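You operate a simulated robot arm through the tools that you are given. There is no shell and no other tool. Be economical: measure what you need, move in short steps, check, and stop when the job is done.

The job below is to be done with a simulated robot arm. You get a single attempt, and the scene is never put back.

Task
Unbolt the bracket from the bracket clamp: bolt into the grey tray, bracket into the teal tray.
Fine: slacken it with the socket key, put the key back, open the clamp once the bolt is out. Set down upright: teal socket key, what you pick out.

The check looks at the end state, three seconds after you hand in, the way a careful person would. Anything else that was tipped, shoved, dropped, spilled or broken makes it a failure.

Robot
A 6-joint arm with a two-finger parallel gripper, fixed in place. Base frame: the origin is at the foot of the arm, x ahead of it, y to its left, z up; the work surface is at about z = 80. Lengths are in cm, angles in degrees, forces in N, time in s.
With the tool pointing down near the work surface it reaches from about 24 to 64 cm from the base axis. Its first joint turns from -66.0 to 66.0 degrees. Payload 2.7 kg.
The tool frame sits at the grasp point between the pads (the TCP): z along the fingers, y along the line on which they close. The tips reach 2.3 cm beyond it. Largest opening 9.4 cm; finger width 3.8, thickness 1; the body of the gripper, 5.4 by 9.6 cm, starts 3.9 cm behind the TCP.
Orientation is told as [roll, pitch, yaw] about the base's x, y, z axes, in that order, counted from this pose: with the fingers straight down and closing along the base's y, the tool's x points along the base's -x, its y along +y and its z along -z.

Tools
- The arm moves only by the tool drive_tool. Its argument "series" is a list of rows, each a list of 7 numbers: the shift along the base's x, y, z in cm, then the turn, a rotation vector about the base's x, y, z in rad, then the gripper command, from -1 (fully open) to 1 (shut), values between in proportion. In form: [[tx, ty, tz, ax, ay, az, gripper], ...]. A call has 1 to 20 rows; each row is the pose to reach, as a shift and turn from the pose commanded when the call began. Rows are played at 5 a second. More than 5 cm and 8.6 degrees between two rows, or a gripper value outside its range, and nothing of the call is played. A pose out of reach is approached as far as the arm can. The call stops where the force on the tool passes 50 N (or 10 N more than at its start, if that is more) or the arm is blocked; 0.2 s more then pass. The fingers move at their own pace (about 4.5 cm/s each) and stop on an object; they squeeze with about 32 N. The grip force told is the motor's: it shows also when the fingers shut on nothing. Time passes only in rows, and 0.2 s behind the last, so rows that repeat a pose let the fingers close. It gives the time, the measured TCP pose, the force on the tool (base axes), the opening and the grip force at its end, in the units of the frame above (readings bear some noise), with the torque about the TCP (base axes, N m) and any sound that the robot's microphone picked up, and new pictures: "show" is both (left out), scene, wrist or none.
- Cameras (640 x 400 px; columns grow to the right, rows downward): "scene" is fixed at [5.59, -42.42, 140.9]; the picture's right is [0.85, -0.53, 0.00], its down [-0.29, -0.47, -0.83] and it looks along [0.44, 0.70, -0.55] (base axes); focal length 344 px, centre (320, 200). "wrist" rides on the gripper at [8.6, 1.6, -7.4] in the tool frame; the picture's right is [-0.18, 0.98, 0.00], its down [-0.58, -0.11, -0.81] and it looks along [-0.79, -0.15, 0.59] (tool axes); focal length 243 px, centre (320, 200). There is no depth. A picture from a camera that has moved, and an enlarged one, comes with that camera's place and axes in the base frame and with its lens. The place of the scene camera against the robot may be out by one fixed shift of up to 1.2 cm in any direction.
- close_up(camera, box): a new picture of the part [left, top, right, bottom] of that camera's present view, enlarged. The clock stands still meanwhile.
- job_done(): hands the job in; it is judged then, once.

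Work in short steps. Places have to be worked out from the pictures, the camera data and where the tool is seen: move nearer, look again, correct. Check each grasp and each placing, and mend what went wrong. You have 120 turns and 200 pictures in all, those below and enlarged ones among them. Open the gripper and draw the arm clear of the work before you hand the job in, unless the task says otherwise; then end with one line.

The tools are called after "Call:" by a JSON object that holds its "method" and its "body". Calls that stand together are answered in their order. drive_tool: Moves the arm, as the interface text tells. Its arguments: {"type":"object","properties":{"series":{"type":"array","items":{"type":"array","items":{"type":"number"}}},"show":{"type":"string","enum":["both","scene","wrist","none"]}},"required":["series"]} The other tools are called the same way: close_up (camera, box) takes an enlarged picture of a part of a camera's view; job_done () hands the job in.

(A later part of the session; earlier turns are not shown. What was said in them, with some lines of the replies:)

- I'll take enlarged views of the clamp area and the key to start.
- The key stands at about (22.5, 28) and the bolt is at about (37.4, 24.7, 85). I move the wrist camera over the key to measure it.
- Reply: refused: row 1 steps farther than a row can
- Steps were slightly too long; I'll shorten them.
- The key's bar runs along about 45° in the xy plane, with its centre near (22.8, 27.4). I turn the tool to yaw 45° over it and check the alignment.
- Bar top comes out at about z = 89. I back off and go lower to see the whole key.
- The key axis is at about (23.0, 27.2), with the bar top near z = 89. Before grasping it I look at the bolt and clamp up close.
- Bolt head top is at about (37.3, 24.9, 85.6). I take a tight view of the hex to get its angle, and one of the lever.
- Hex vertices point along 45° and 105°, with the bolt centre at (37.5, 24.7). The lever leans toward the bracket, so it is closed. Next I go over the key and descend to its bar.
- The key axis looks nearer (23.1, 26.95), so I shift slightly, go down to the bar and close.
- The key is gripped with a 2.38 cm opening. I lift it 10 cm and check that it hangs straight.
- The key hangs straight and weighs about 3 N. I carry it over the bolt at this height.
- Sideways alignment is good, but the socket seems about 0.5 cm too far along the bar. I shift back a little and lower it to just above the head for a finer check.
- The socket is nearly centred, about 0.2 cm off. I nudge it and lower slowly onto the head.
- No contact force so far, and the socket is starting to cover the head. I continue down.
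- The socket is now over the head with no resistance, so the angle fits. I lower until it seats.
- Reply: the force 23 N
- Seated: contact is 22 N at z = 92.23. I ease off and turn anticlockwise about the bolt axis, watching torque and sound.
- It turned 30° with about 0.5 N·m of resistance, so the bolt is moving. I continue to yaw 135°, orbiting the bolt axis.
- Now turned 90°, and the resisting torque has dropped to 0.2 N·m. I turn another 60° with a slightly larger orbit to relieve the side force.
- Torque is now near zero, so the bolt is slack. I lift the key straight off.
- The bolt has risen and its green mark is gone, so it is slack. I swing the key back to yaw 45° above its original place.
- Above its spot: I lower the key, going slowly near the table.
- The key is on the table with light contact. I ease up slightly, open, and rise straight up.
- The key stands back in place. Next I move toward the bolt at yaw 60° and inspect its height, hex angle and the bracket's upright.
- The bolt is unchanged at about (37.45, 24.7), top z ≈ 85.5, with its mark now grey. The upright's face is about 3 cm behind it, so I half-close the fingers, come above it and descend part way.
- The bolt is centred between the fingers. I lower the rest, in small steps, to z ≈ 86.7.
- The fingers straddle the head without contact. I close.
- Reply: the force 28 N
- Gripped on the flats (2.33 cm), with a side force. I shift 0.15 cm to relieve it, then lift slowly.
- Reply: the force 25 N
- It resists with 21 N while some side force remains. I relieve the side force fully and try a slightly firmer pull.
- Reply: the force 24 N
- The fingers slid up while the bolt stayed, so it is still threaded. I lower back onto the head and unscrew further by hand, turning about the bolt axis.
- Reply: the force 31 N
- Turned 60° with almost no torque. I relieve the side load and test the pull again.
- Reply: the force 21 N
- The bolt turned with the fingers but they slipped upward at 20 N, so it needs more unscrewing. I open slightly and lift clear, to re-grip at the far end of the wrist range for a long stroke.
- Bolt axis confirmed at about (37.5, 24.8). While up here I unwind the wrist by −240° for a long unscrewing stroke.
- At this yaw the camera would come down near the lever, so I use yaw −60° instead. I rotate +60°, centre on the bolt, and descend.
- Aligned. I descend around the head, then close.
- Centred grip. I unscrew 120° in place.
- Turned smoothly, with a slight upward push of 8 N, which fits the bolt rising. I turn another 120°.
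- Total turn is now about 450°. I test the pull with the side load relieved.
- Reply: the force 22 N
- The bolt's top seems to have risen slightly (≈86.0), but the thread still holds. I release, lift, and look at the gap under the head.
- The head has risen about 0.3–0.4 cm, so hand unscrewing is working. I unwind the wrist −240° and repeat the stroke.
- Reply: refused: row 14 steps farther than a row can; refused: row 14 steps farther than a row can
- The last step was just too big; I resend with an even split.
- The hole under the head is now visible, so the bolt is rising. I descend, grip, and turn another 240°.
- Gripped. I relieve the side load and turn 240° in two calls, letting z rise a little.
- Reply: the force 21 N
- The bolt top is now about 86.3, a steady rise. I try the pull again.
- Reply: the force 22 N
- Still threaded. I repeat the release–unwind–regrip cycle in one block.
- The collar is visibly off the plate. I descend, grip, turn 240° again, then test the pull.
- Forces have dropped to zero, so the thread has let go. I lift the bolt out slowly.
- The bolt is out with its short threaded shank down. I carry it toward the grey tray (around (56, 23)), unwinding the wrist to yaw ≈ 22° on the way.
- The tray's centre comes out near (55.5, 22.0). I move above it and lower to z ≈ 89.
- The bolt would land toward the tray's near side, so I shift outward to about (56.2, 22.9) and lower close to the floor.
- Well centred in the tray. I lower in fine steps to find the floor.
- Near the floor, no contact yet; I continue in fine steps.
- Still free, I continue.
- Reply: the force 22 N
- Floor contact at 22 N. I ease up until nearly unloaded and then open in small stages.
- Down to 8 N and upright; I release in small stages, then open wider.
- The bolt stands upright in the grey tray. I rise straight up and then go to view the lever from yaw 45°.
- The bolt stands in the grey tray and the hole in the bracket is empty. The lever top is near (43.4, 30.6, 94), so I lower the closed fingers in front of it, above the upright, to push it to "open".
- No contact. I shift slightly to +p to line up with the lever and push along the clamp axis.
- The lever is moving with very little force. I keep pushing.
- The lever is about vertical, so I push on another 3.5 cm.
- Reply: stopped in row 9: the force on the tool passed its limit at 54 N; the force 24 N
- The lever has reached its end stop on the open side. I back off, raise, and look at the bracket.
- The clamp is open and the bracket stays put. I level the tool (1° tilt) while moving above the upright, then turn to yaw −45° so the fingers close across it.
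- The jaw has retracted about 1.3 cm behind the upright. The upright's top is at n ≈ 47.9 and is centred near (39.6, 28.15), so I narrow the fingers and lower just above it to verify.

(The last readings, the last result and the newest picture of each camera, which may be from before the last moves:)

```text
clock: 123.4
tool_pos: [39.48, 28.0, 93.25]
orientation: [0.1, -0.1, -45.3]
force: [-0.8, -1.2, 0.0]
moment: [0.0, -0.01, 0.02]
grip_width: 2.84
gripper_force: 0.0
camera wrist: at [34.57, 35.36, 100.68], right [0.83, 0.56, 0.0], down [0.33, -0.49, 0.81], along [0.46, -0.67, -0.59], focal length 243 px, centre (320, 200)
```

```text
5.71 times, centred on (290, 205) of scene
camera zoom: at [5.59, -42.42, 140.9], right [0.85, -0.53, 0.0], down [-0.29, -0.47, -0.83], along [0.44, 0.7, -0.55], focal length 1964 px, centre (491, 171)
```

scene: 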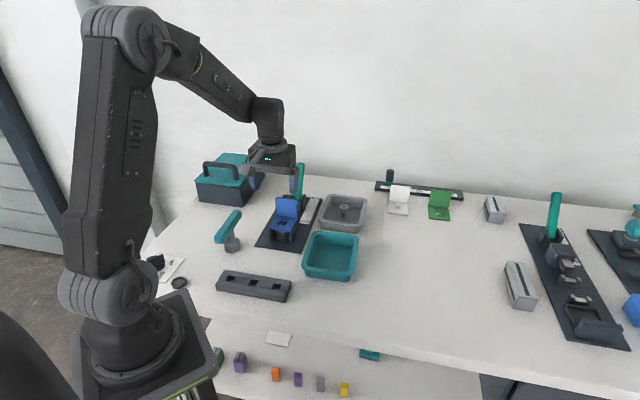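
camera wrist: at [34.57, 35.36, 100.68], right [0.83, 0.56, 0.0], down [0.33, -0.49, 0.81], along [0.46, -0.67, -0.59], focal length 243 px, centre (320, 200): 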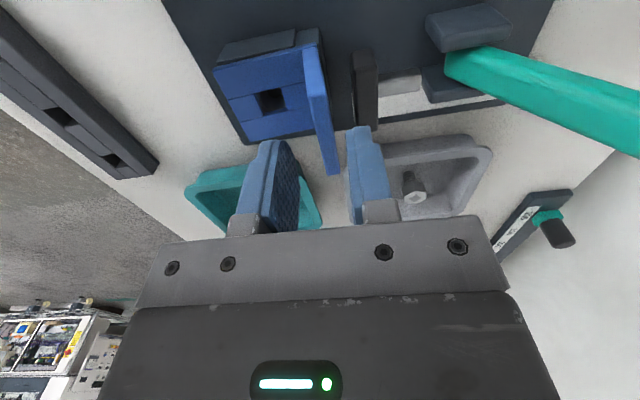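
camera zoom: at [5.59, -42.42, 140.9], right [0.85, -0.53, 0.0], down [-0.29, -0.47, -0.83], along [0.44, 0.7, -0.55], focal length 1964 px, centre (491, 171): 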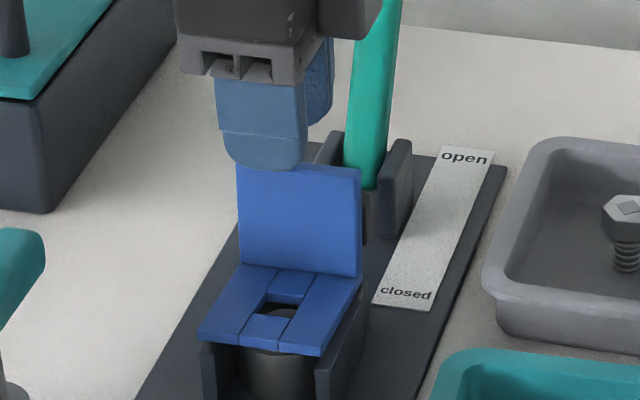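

Upright centre is nearer p ≈ −8.8, n ≈ 48.0. I correct by (0.7, −0.3) and lower to straddle its top.

Call:
{"method": "drive_tool", "body": {"series": [[0.7, -0.3, 0, 0, 0, 0, 0.4], [0.7, -0.3, -1, 0, 0, 0, 0.4], [0.7, -0.3, -2, 0, 0, 0, 0.4], [0.7, -0.3, -3, 0, 0, 0, 0.4], [0.7, -0.3, -3.8, 0, 0, 0, 0.4], [0.7, -0.3, -3.8, 0, 0, 0, 0.4]], "show": "wrist"}}

Call:
{"method": "close_up", "body": {"camera": "wrist", "box": [230, 60, 410, 240]}}

Call:
{"method": "close_up", "body": {"camera": "scene", "box": [255, 170, 325, 240]}}

```text
clock: 124.8
tool_pos: [40.36, 27.69, 89.38]
orientation: [0.3, -0.1, -45.1]
force: [0.8, 0.5, 0.1]
moment: [-0.01, 0.0, 0.01]
grip_width: 2.79
gripper_force: 0.2
camera wrist: at [35.39, 35.02, 96.87], right [0.83, 0.56, 0.0], down [0.33, -0.49, 0.81], along [0.46, -0.67, -0.59], focal length 243 px, centre (320, 200)
```

wrist: 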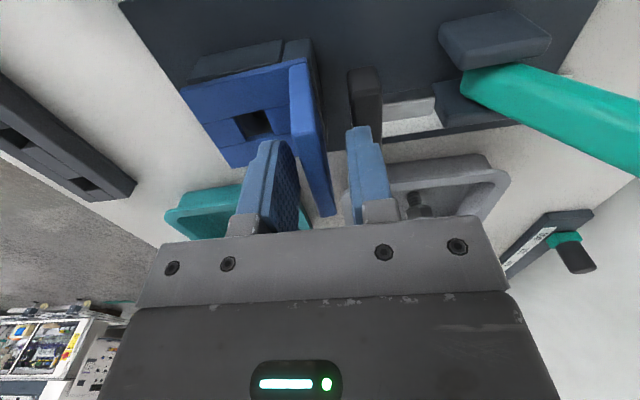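

```text
2.22 times, centred on (320, 150) of wrist
camera zoom: at [35.39, 35.02, 96.87], right [0.83, 0.56, 0.0], down [0.33, -0.49, 0.81], along [0.46, -0.67, -0.59], focal length 539 px, centre (320, 311)
```

zoom: 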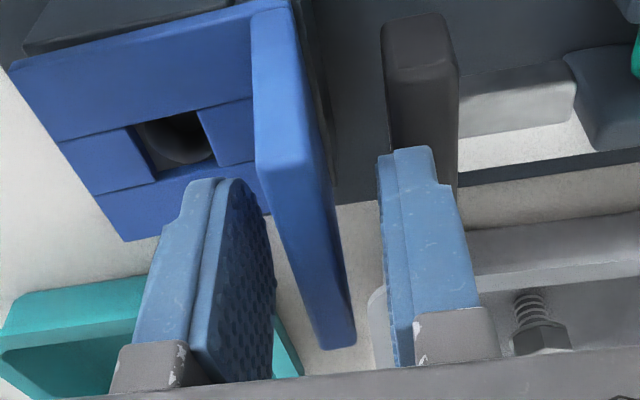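

```text
5.71 times, centred on (290, 205) of scene
camera zoom: at [5.59, -42.42, 140.9], right [0.85, -0.53, 0.0], down [-0.29, -0.47, -0.83], along [0.44, 0.7, -0.55], focal length 1964 px, centre (491, 171)
```

zoom: 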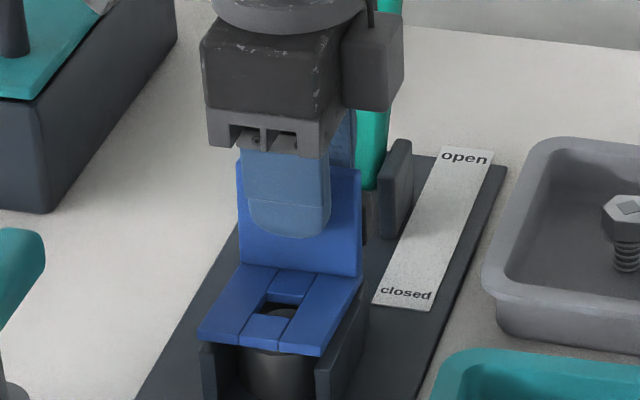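

The fingers straddle the upright with no contact. I close on it.

Call:
{"method": "drive_tool", "body": {"series": [[0, 0, 0, 0, 0, 0, 0.7], [0, 0, 0, 0, 0, 0, 1], [0, 0, 0, 0, 0, 0, 1], [0, 0, 0, 0, 0, 0, 1]], "show": "none"}}

Call:
{"method": "close_up", "body": {"camera": "scene", "box": [255, 170, 325, 240]}}

```text
clock: 125.8
tool_pos: [40.32, 27.63, 89.37]
orientation: [0.1, -0.1, -45.2]
force: [0.6, -0.4, -0.9]
moment: [-0.04, -0.01, -0.04]
grip_width: 0.95
gripper_force: 32.1
```

```text
5.71 times, centred on (290, 205) of scene
camera zoom: at [5.59, -42.42, 140.9], right [0.85, -0.53, 0.0], down [-0.29, -0.47, -0.83], along [0.44, 0.7, -0.55], focal length 1964 px, centre (491, 171)
```

zoom: 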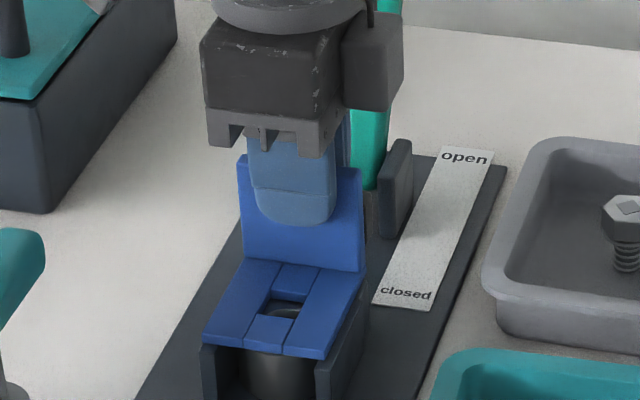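

Gripped (0.95 cm). I lift slowly.

Call:
{"method": "drive_tool", "body": {"series": [[0, 0, 0.3, 0, 0, 0, 1], [0, 0, 0.8, 0, 0, 0, 1], [0, 0, 2, 0, 0, 0, 1], [0, 0, 4, 0, 0, 0, 1], [0, 0, 7, 0, 0, 0, 1], [0, 0, 10, 0, 0, 0, 1], [0, 0, 10, 0, 0, 0, 1]]}}

Call:
{"method": "close_up", "body": {"camera": "scene", "box": [245, 150, 345, 290]}}

```text
clock: 127.4
tool_pos: [40.44, 27.92, 99.5]
orientation: [0.2, -0.1, -45.1]
force: [0.2, 0.9, -1.2]
moment: [0.05, -0.04, 0.01]
grip_width: 0.98
gripper_force: 32.0
camera wrist: at [35.45, 35.25, 106.95], right [0.83, 0.56, 0.0], down [0.33, -0.49, 0.81], along [0.46, -0.67, -0.59], focal length 243 px, centre (320, 200)
```

scene: 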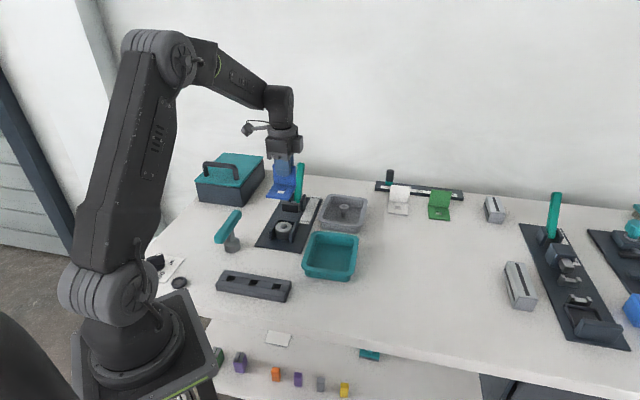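
wrist: 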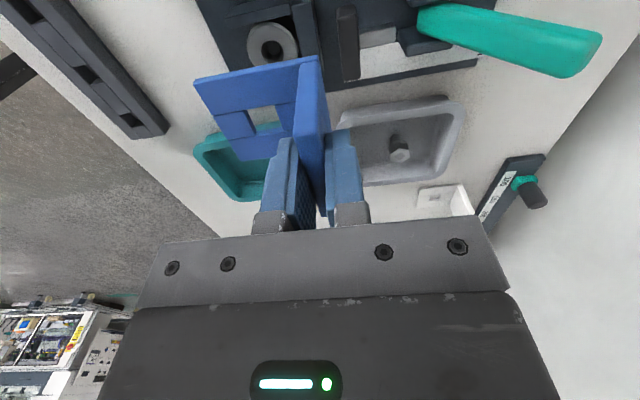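

```text
2.86 times, centred on (295, 220) of scene
camera zoom: at [5.59, -42.42, 140.9], right [0.85, -0.53, 0.0], down [-0.29, -0.47, -0.83], along [0.44, 0.7, -0.55], focal length 982 px, centre (391, 143)
```

zoom: 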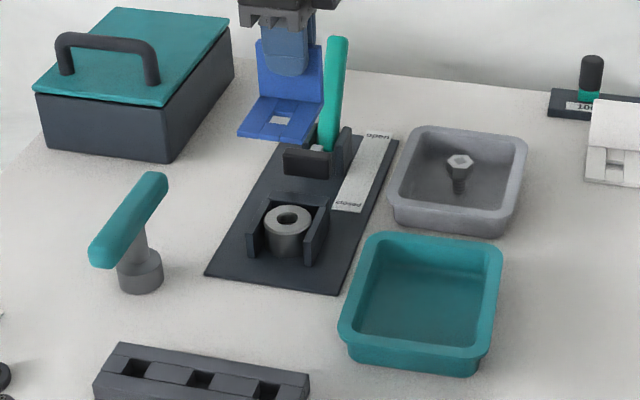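

The bracket is free. I carry it toward the teal tray at this height and look at the alignment.

Call:
{"method": "drive_tool", "body": {"series": [[0.8, -3.5, 0, 0, 0, 0, 1], [1.6, -7, 0, 0, 0, 0, 1], [2.4, -10.5, 0, 0, 0, 0, 1], [3.2, -14, 0, 0, 0, 0, 1], [3.9, -16.8, 0, 0, 0, 0, 1], [3.9, -16.8, 0, 0, 0, 0, 1]]}}

Call:
{"method": "close_up", "body": {"camera": "scene", "box": [270, 170, 390, 290]}}

Call:
{"method": "close_up", "body": {"camera": "wrist", "box": [120, 0, 440, 220]}}

```text
clock: 128.8
tool_pos: [44.26, 11.09, 99.42]
orientation: [0.2, 0.0, -45.3]
force: [-0.1, -0.4, -2.8]
moment: [-0.01, -0.03, -0.04]
grip_width: 0.96
gripper_force: 32.7
camera wrist: at [39.22, 18.38, 106.95], right [0.83, 0.56, 0.0], down [0.33, -0.49, 0.81], along [0.46, -0.67, -0.59], focal length 243 px, centre (320, 200)
```

scene: 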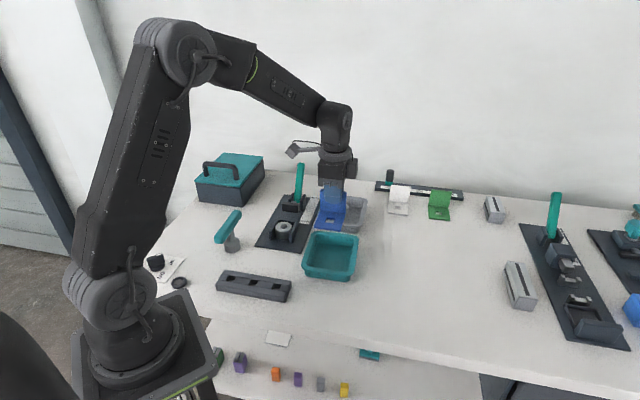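
wrist: 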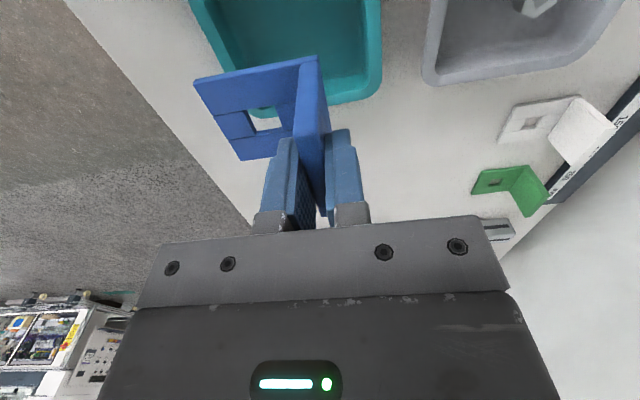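

```text
3.33 times, centred on (330, 230) of scene
camera zoom: at [5.59, -42.43, 140.9], right [0.85, -0.53, 0.0], down [-0.29, -0.47, -0.83], along [0.44, 0.7, -0.55], focal length 1146 px, centre (287, 100)
```

zoom: 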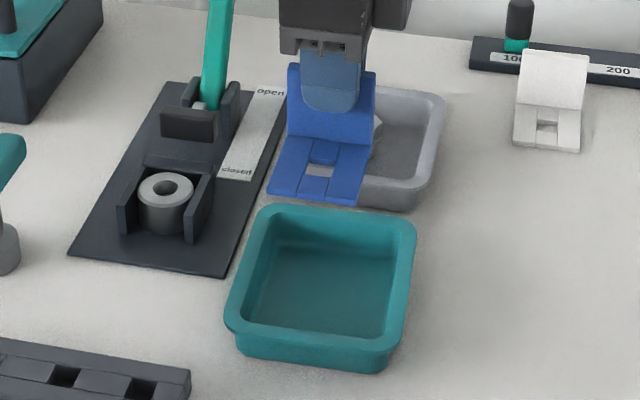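

```text
1.82 times, centred on (280, 110) of wrist
camera zoom: at [39.22, 18.38, 106.95], right [0.83, 0.56, 0.0], down [0.33, -0.49, 0.81], along [0.46, -0.67, -0.59], focal length 441 px, centre (393, 364)
```

zoom: 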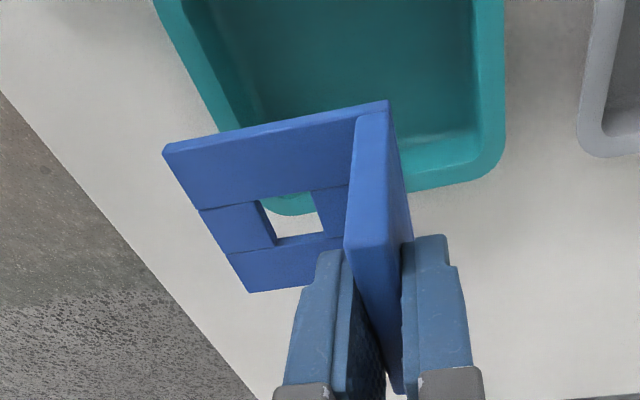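

Tray floor centre works out to about (43.5, 10.1), roughly 9 × 9 cm and aligned with the bracket. I shift the tool to (45.0, 12.1) and lower partway to check.

Call:
{"method": "drive_tool", "body": {"series": [[0.75, 1.0, 0, 0, 0, 0, 1], [0.75, 1.0, -4, 0, 0, 0, 1], [0.75, 1.0, -8, 0, 0, 0, 1], [0.75, 1.0, -8, 0, 0, 0, 1]], "show": "none"}}

Call:
{"method": "close_up", "body": {"camera": "scene", "box": [290, 200, 380, 290]}}

Call:
{"method": "close_up", "body": {"camera": "wrist", "box": [120, 0, 440, 220]}}

```text
clock: 129.8
tool_pos: [44.8, 12.28, 91.5]
orientation: [0.2, 0.0, -45.2]
force: [-0.7, -0.3, -1.1]
moment: [0.04, -0.02, 0.01]
grip_width: 0.98
gripper_force: 32.4
```

```text
4.44 times, centred on (335, 245) of scene
camera zoom: at [5.59, -42.42, 140.9], right [0.85, -0.53, 0.0], down [-0.29, -0.47, -0.83], along [0.44, 0.7, -0.55], focal length 1528 px, centre (253, 0)
```

zoom: 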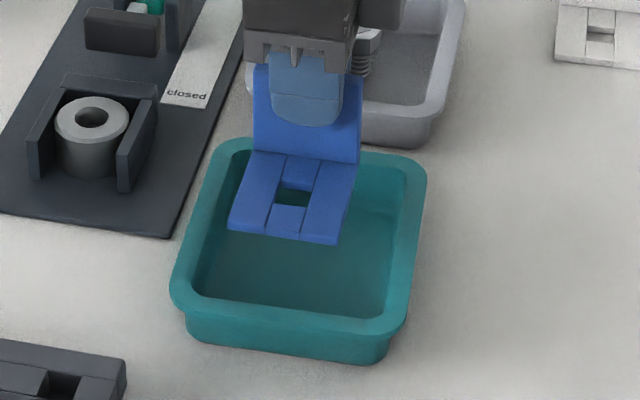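

```text
1.82 times, centred on (280, 110) of wrist
camera zoom: at [39.89, 19.56, 98.89], right [0.83, 0.56, 0.0], down [0.33, -0.49, 0.81], along [0.46, -0.67, -0.59], focal length 441 px, centre (393, 364)
```

zoom: 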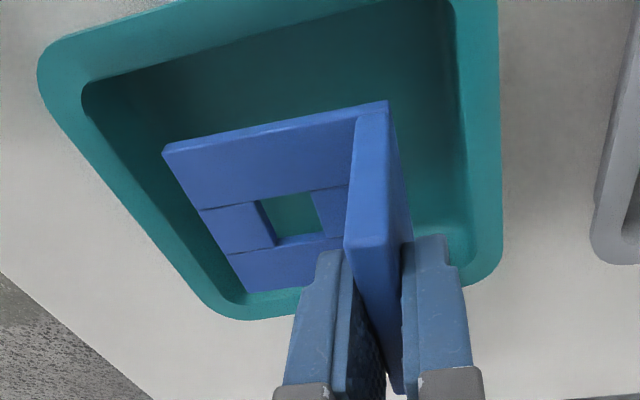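

Its projected landing is about 0.5 cm left of centre, so I shift (+0.45, −0.1) and lower near the floor.

Call:
{"method": "drive_tool", "body": {"series": [[0.45, -0.1, 0, 0, 0, 0, 1], [0.45, -0.1, -1.5, 0, 0, 0, 1], [0.45, -0.1, -3, 0, 0, 0, 1], [0.45, -0.1, -3.9, 0, 0, 0, 1], [0.45, -0.1, -3.9, 0, 0, 0, 1]], "show": "none"}}

Call:
{"method": "close_up", "body": {"camera": "scene", "box": [290, 200, 380, 290]}}

Call:
{"method": "close_up", "body": {"camera": "wrist", "box": [120, 0, 440, 220]}}

```text
clock: 131.0
tool_pos: [45.34, 11.91, 87.49]
orientation: [0.2, -0.1, -45.2]
force: [-0.6, 0.2, -1.9]
moment: [0.06, -0.03, -0.01]
grip_width: 0.95
gripper_force: 32.2
```

```text
4.44 times, centred on (335, 245) of scene
camera zoom: at [5.59, -42.42, 140.9], right [0.85, -0.53, 0.0], down [-0.29, -0.47, -0.83], along [0.44, 0.7, -0.55], focal length 1528 px, centre (253, 0)
```

zoom: 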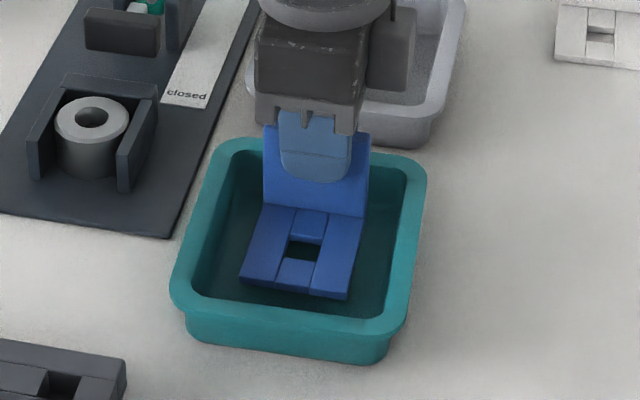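

```text
1.82 times, centred on (280, 110) of wrist
camera zoom: at [40.37, 19.22, 94.98], right [0.83, 0.56, 0.0], down [0.33, -0.49, 0.81], along [0.46, -0.67, -0.59], focal length 441 px, centre (393, 364)
```

zoom: 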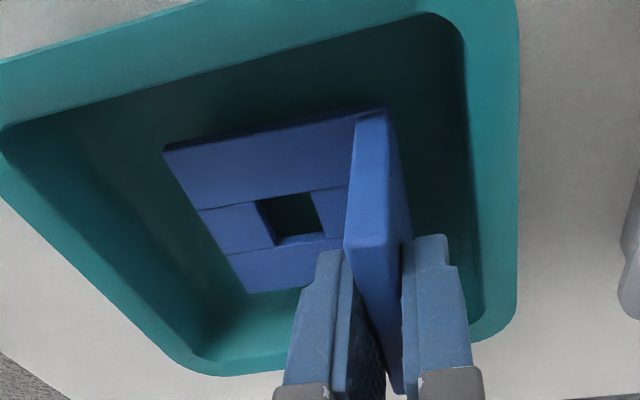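

Well inside the tray. I lower in fine steps to contact.

Call:
{"method": "drive_tool", "body": {"series": [[0, 0, -0.2, 0, 0, 0, 1], [0, 0, -0.4, 0, 0, 0, 1], [0, 0, -0.55, 0, 0, 0, 1], [0, 0, -0.65, 0, 0, 0, 1]], "show": "none"}}

```text
clock: 132.0
tool_pos: [45.38, 11.85, 86.89]
orientation: [0.2, -0.1, -45.2]
force: [0.2, 0.5, -1.5]
moment: [0.04, -0.05, 0.01]
grip_width: 0.96
gripper_force: 31.9
```

Call:
{"method": "drive_tool", "body": {"series": [[0, 0, -0.1, 0, 0, 0, 1], [0, 0, -0.2, 0, 0, 0, 1], [0, 0, -0.3, 0, 0, 0, 1], [0, 0, -0.4, 0, 0, 0, 1]], "show": "none"}}

Call:
{"method": "close_up", "body": {"camera": "scene", "box": [300, 205, 370, 275]}}

```text
clock: 133.0
tool_pos: [45.41, 11.95, 86.55]
orientation: [0.1, -0.1, -45.2]
force: [-0.4, 0.1, -2.3]
moment: [0.0, -0.02, -0.02]
grip_width: 0.96
gripper_force: 32.5
```

```text
5.71 times, centred on (335, 240) of scene
camera zoom: at [5.59, -42.42, 140.9], right [0.85, -0.53, 0.0], down [-0.29, -0.47, -0.83], along [0.44, 0.7, -0.55], focal length 1964 px, centre (234, -29)
```

zoom: 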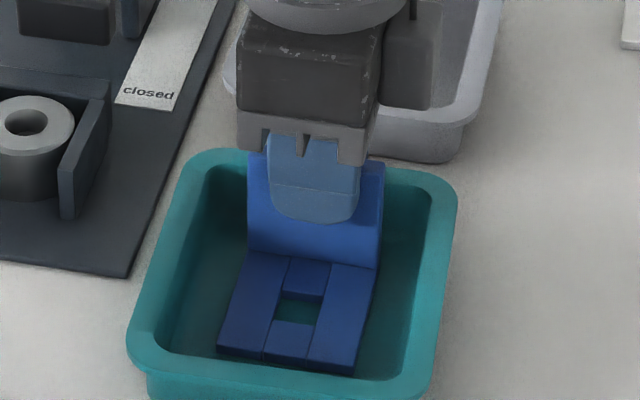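

Still no contact; I continue down gently.

Call:
{"method": "drive_tool", "body": {"series": [[0, 0, -0.1, 0, 0, 0, 1], [0, 0, -0.2, 0, 0, 0, 1], [0, 0, -0.3, 0, 0, 0, 1]], "show": "none"}}

```text
clock: 133.8
tool_pos: [45.42, 12.07, 86.41]
orientation: [0.4, -0.1, -45.1]
force: [-6.3, 1.4, 21.4]
moment: [0.1, 0.54, -0.06]
grip_width: 0.98
gripper_force: 31.7
```

Contact at 21 N. I ease up and release with a small opening, keeping the rear finger off the tray wall.

Call:
{"method": "drive_tool", "body": {"series": [[0, 0, 0.1, 0, 0, 0, 1], [0, 0, 0.17, 0, 0, 0, 1], [0, 0, 0.17, 0, 0, 0, 0.78], [0, 0, 0.17, 0, 0, 0, 0.7], [0, 0, 0.17, 0, 0, 0, 0.62], [0, 0, 0.17, 0, 0, 0, 0.62]], "show": "wrist"}}

Call:
{"method": "close_up", "body": {"camera": "scene", "box": [300, 205, 370, 275]}}

```text
clock: 135.2
tool_pos: [45.4, 11.85, 86.28]
orientation: [0.2, 0.0, -45.2]
force: [0.6, 0.8, -0.4]
moment: [-0.03, 0.01, 0.03]
grip_width: 1.77
gripper_force: 0.1
camera wrist: at [40.43, 19.17, 93.82], right [0.83, 0.56, 0.0], down [0.33, -0.49, 0.81], along [0.46, -0.67, -0.59], focal length 243 px, centre (320, 200)
```

wrist: 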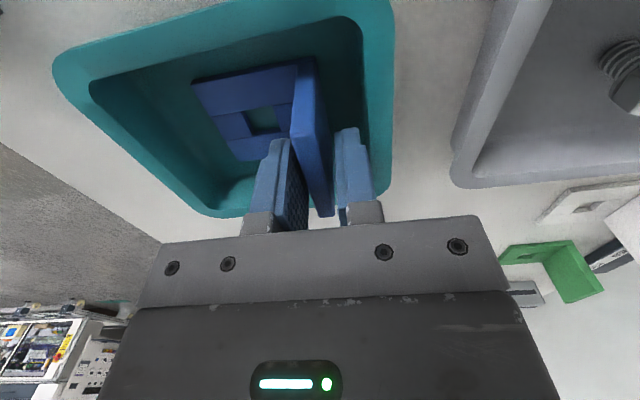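

```text
5.71 times, centred on (335, 240) of scene
camera zoom: at [5.59, -42.42, 140.9], right [0.85, -0.53, 0.0], down [-0.29, -0.47, -0.83], along [0.44, 0.7, -0.55], focal length 1964 px, centre (234, -29)
```

zoom: 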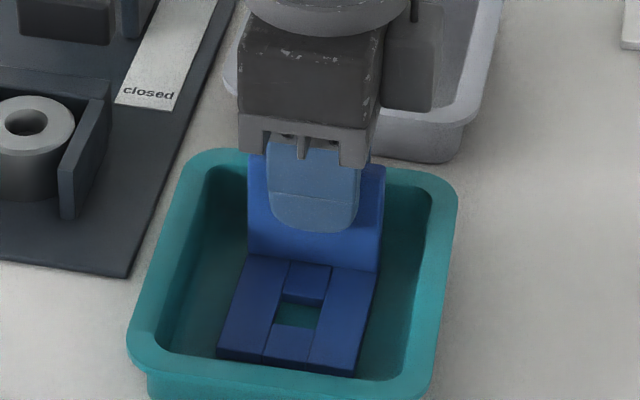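

Released and standing flat. I rise straight up and clear away, opening the gripper.

Call:
{"method": "drive_tool", "body": {"series": [[0, 0, 0.7, 0, 0, 0, 0.62], [0, 0, 2, 0, 0, 0, 0.62], [0, 0, 5, 0, 0, 0, 0.62], [0, 0, 9, 0, 0, 0, 0.3], [0, 0, 13, 0, 0, 0, -0.5], [-2, 0, 17, 0, 0, 0, -1], [-5, 0, 20, 0, 0, 0, -1], [-8, 0, 22, 0, 0, 0, -1], [-8, 0, 22, 0, 0, 0, -1]]}}

Call:
{"method": "close_up", "body": {"camera": "scene", "box": [200, 160, 380, 300]}}

```text
clock: 137.2
tool_pos: [37.4, 11.86, 108.32]
orientation: [0.2, -0.1, -45.2]
force: [1.1, -0.1, 0.8]
moment: [0.0, -0.02, 0.01]
grip_width: 9.43
gripper_force: 0.0
camera wrist: at [32.46, 19.24, 115.75], right [0.83, 0.56, 0.0], down [0.33, -0.49, 0.81], along [0.46, -0.67, -0.59], focal length 243 px, centre (320, 200)
```

scene: 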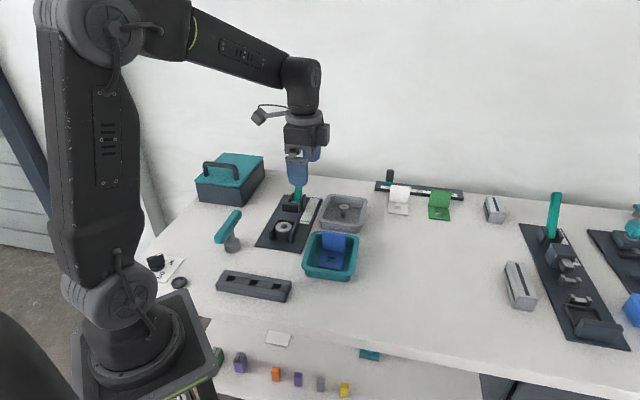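
wrist: 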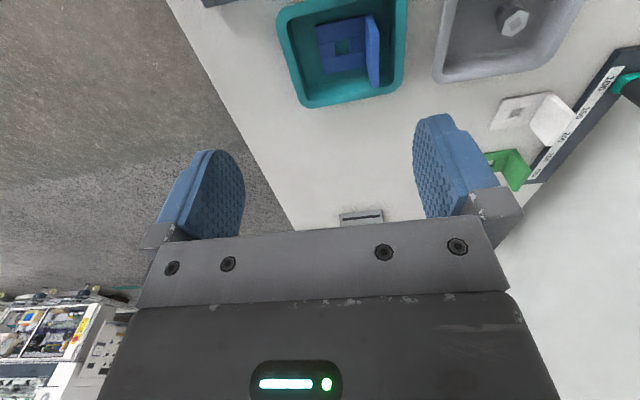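

```text
2.86 times, centred on (290, 230) of scene
camera zoom: at [5.59, -42.42, 140.9], right [0.85, -0.53, 0.0], down [-0.29, -0.47, -0.83], along [0.44, 0.7, -0.55], focal length 982 px, centre (406, 114)
```

zoom: 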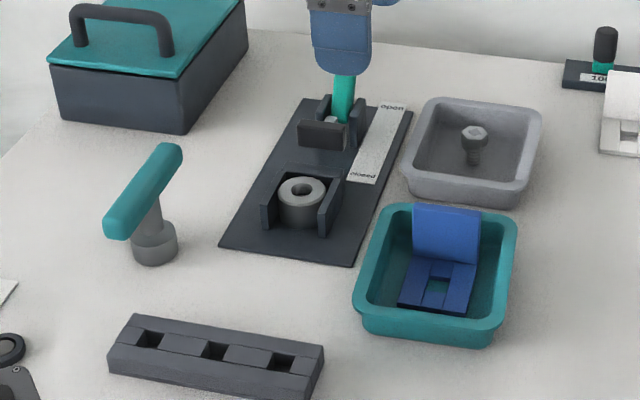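

The bolt stands in the grey tray, the bracket is upright in the teal tray, and the key is back in its place. The lever is open, and the arm is clear with the gripper open, so I hand in.

Call:
{"method": "job_done", "body": {}}

```text
The job is handed in.
```

I handed the job in with the bolt standing upright in the grey tray, the bracket upright in the teal tray, the socket key back upright in its place and the clamp open.
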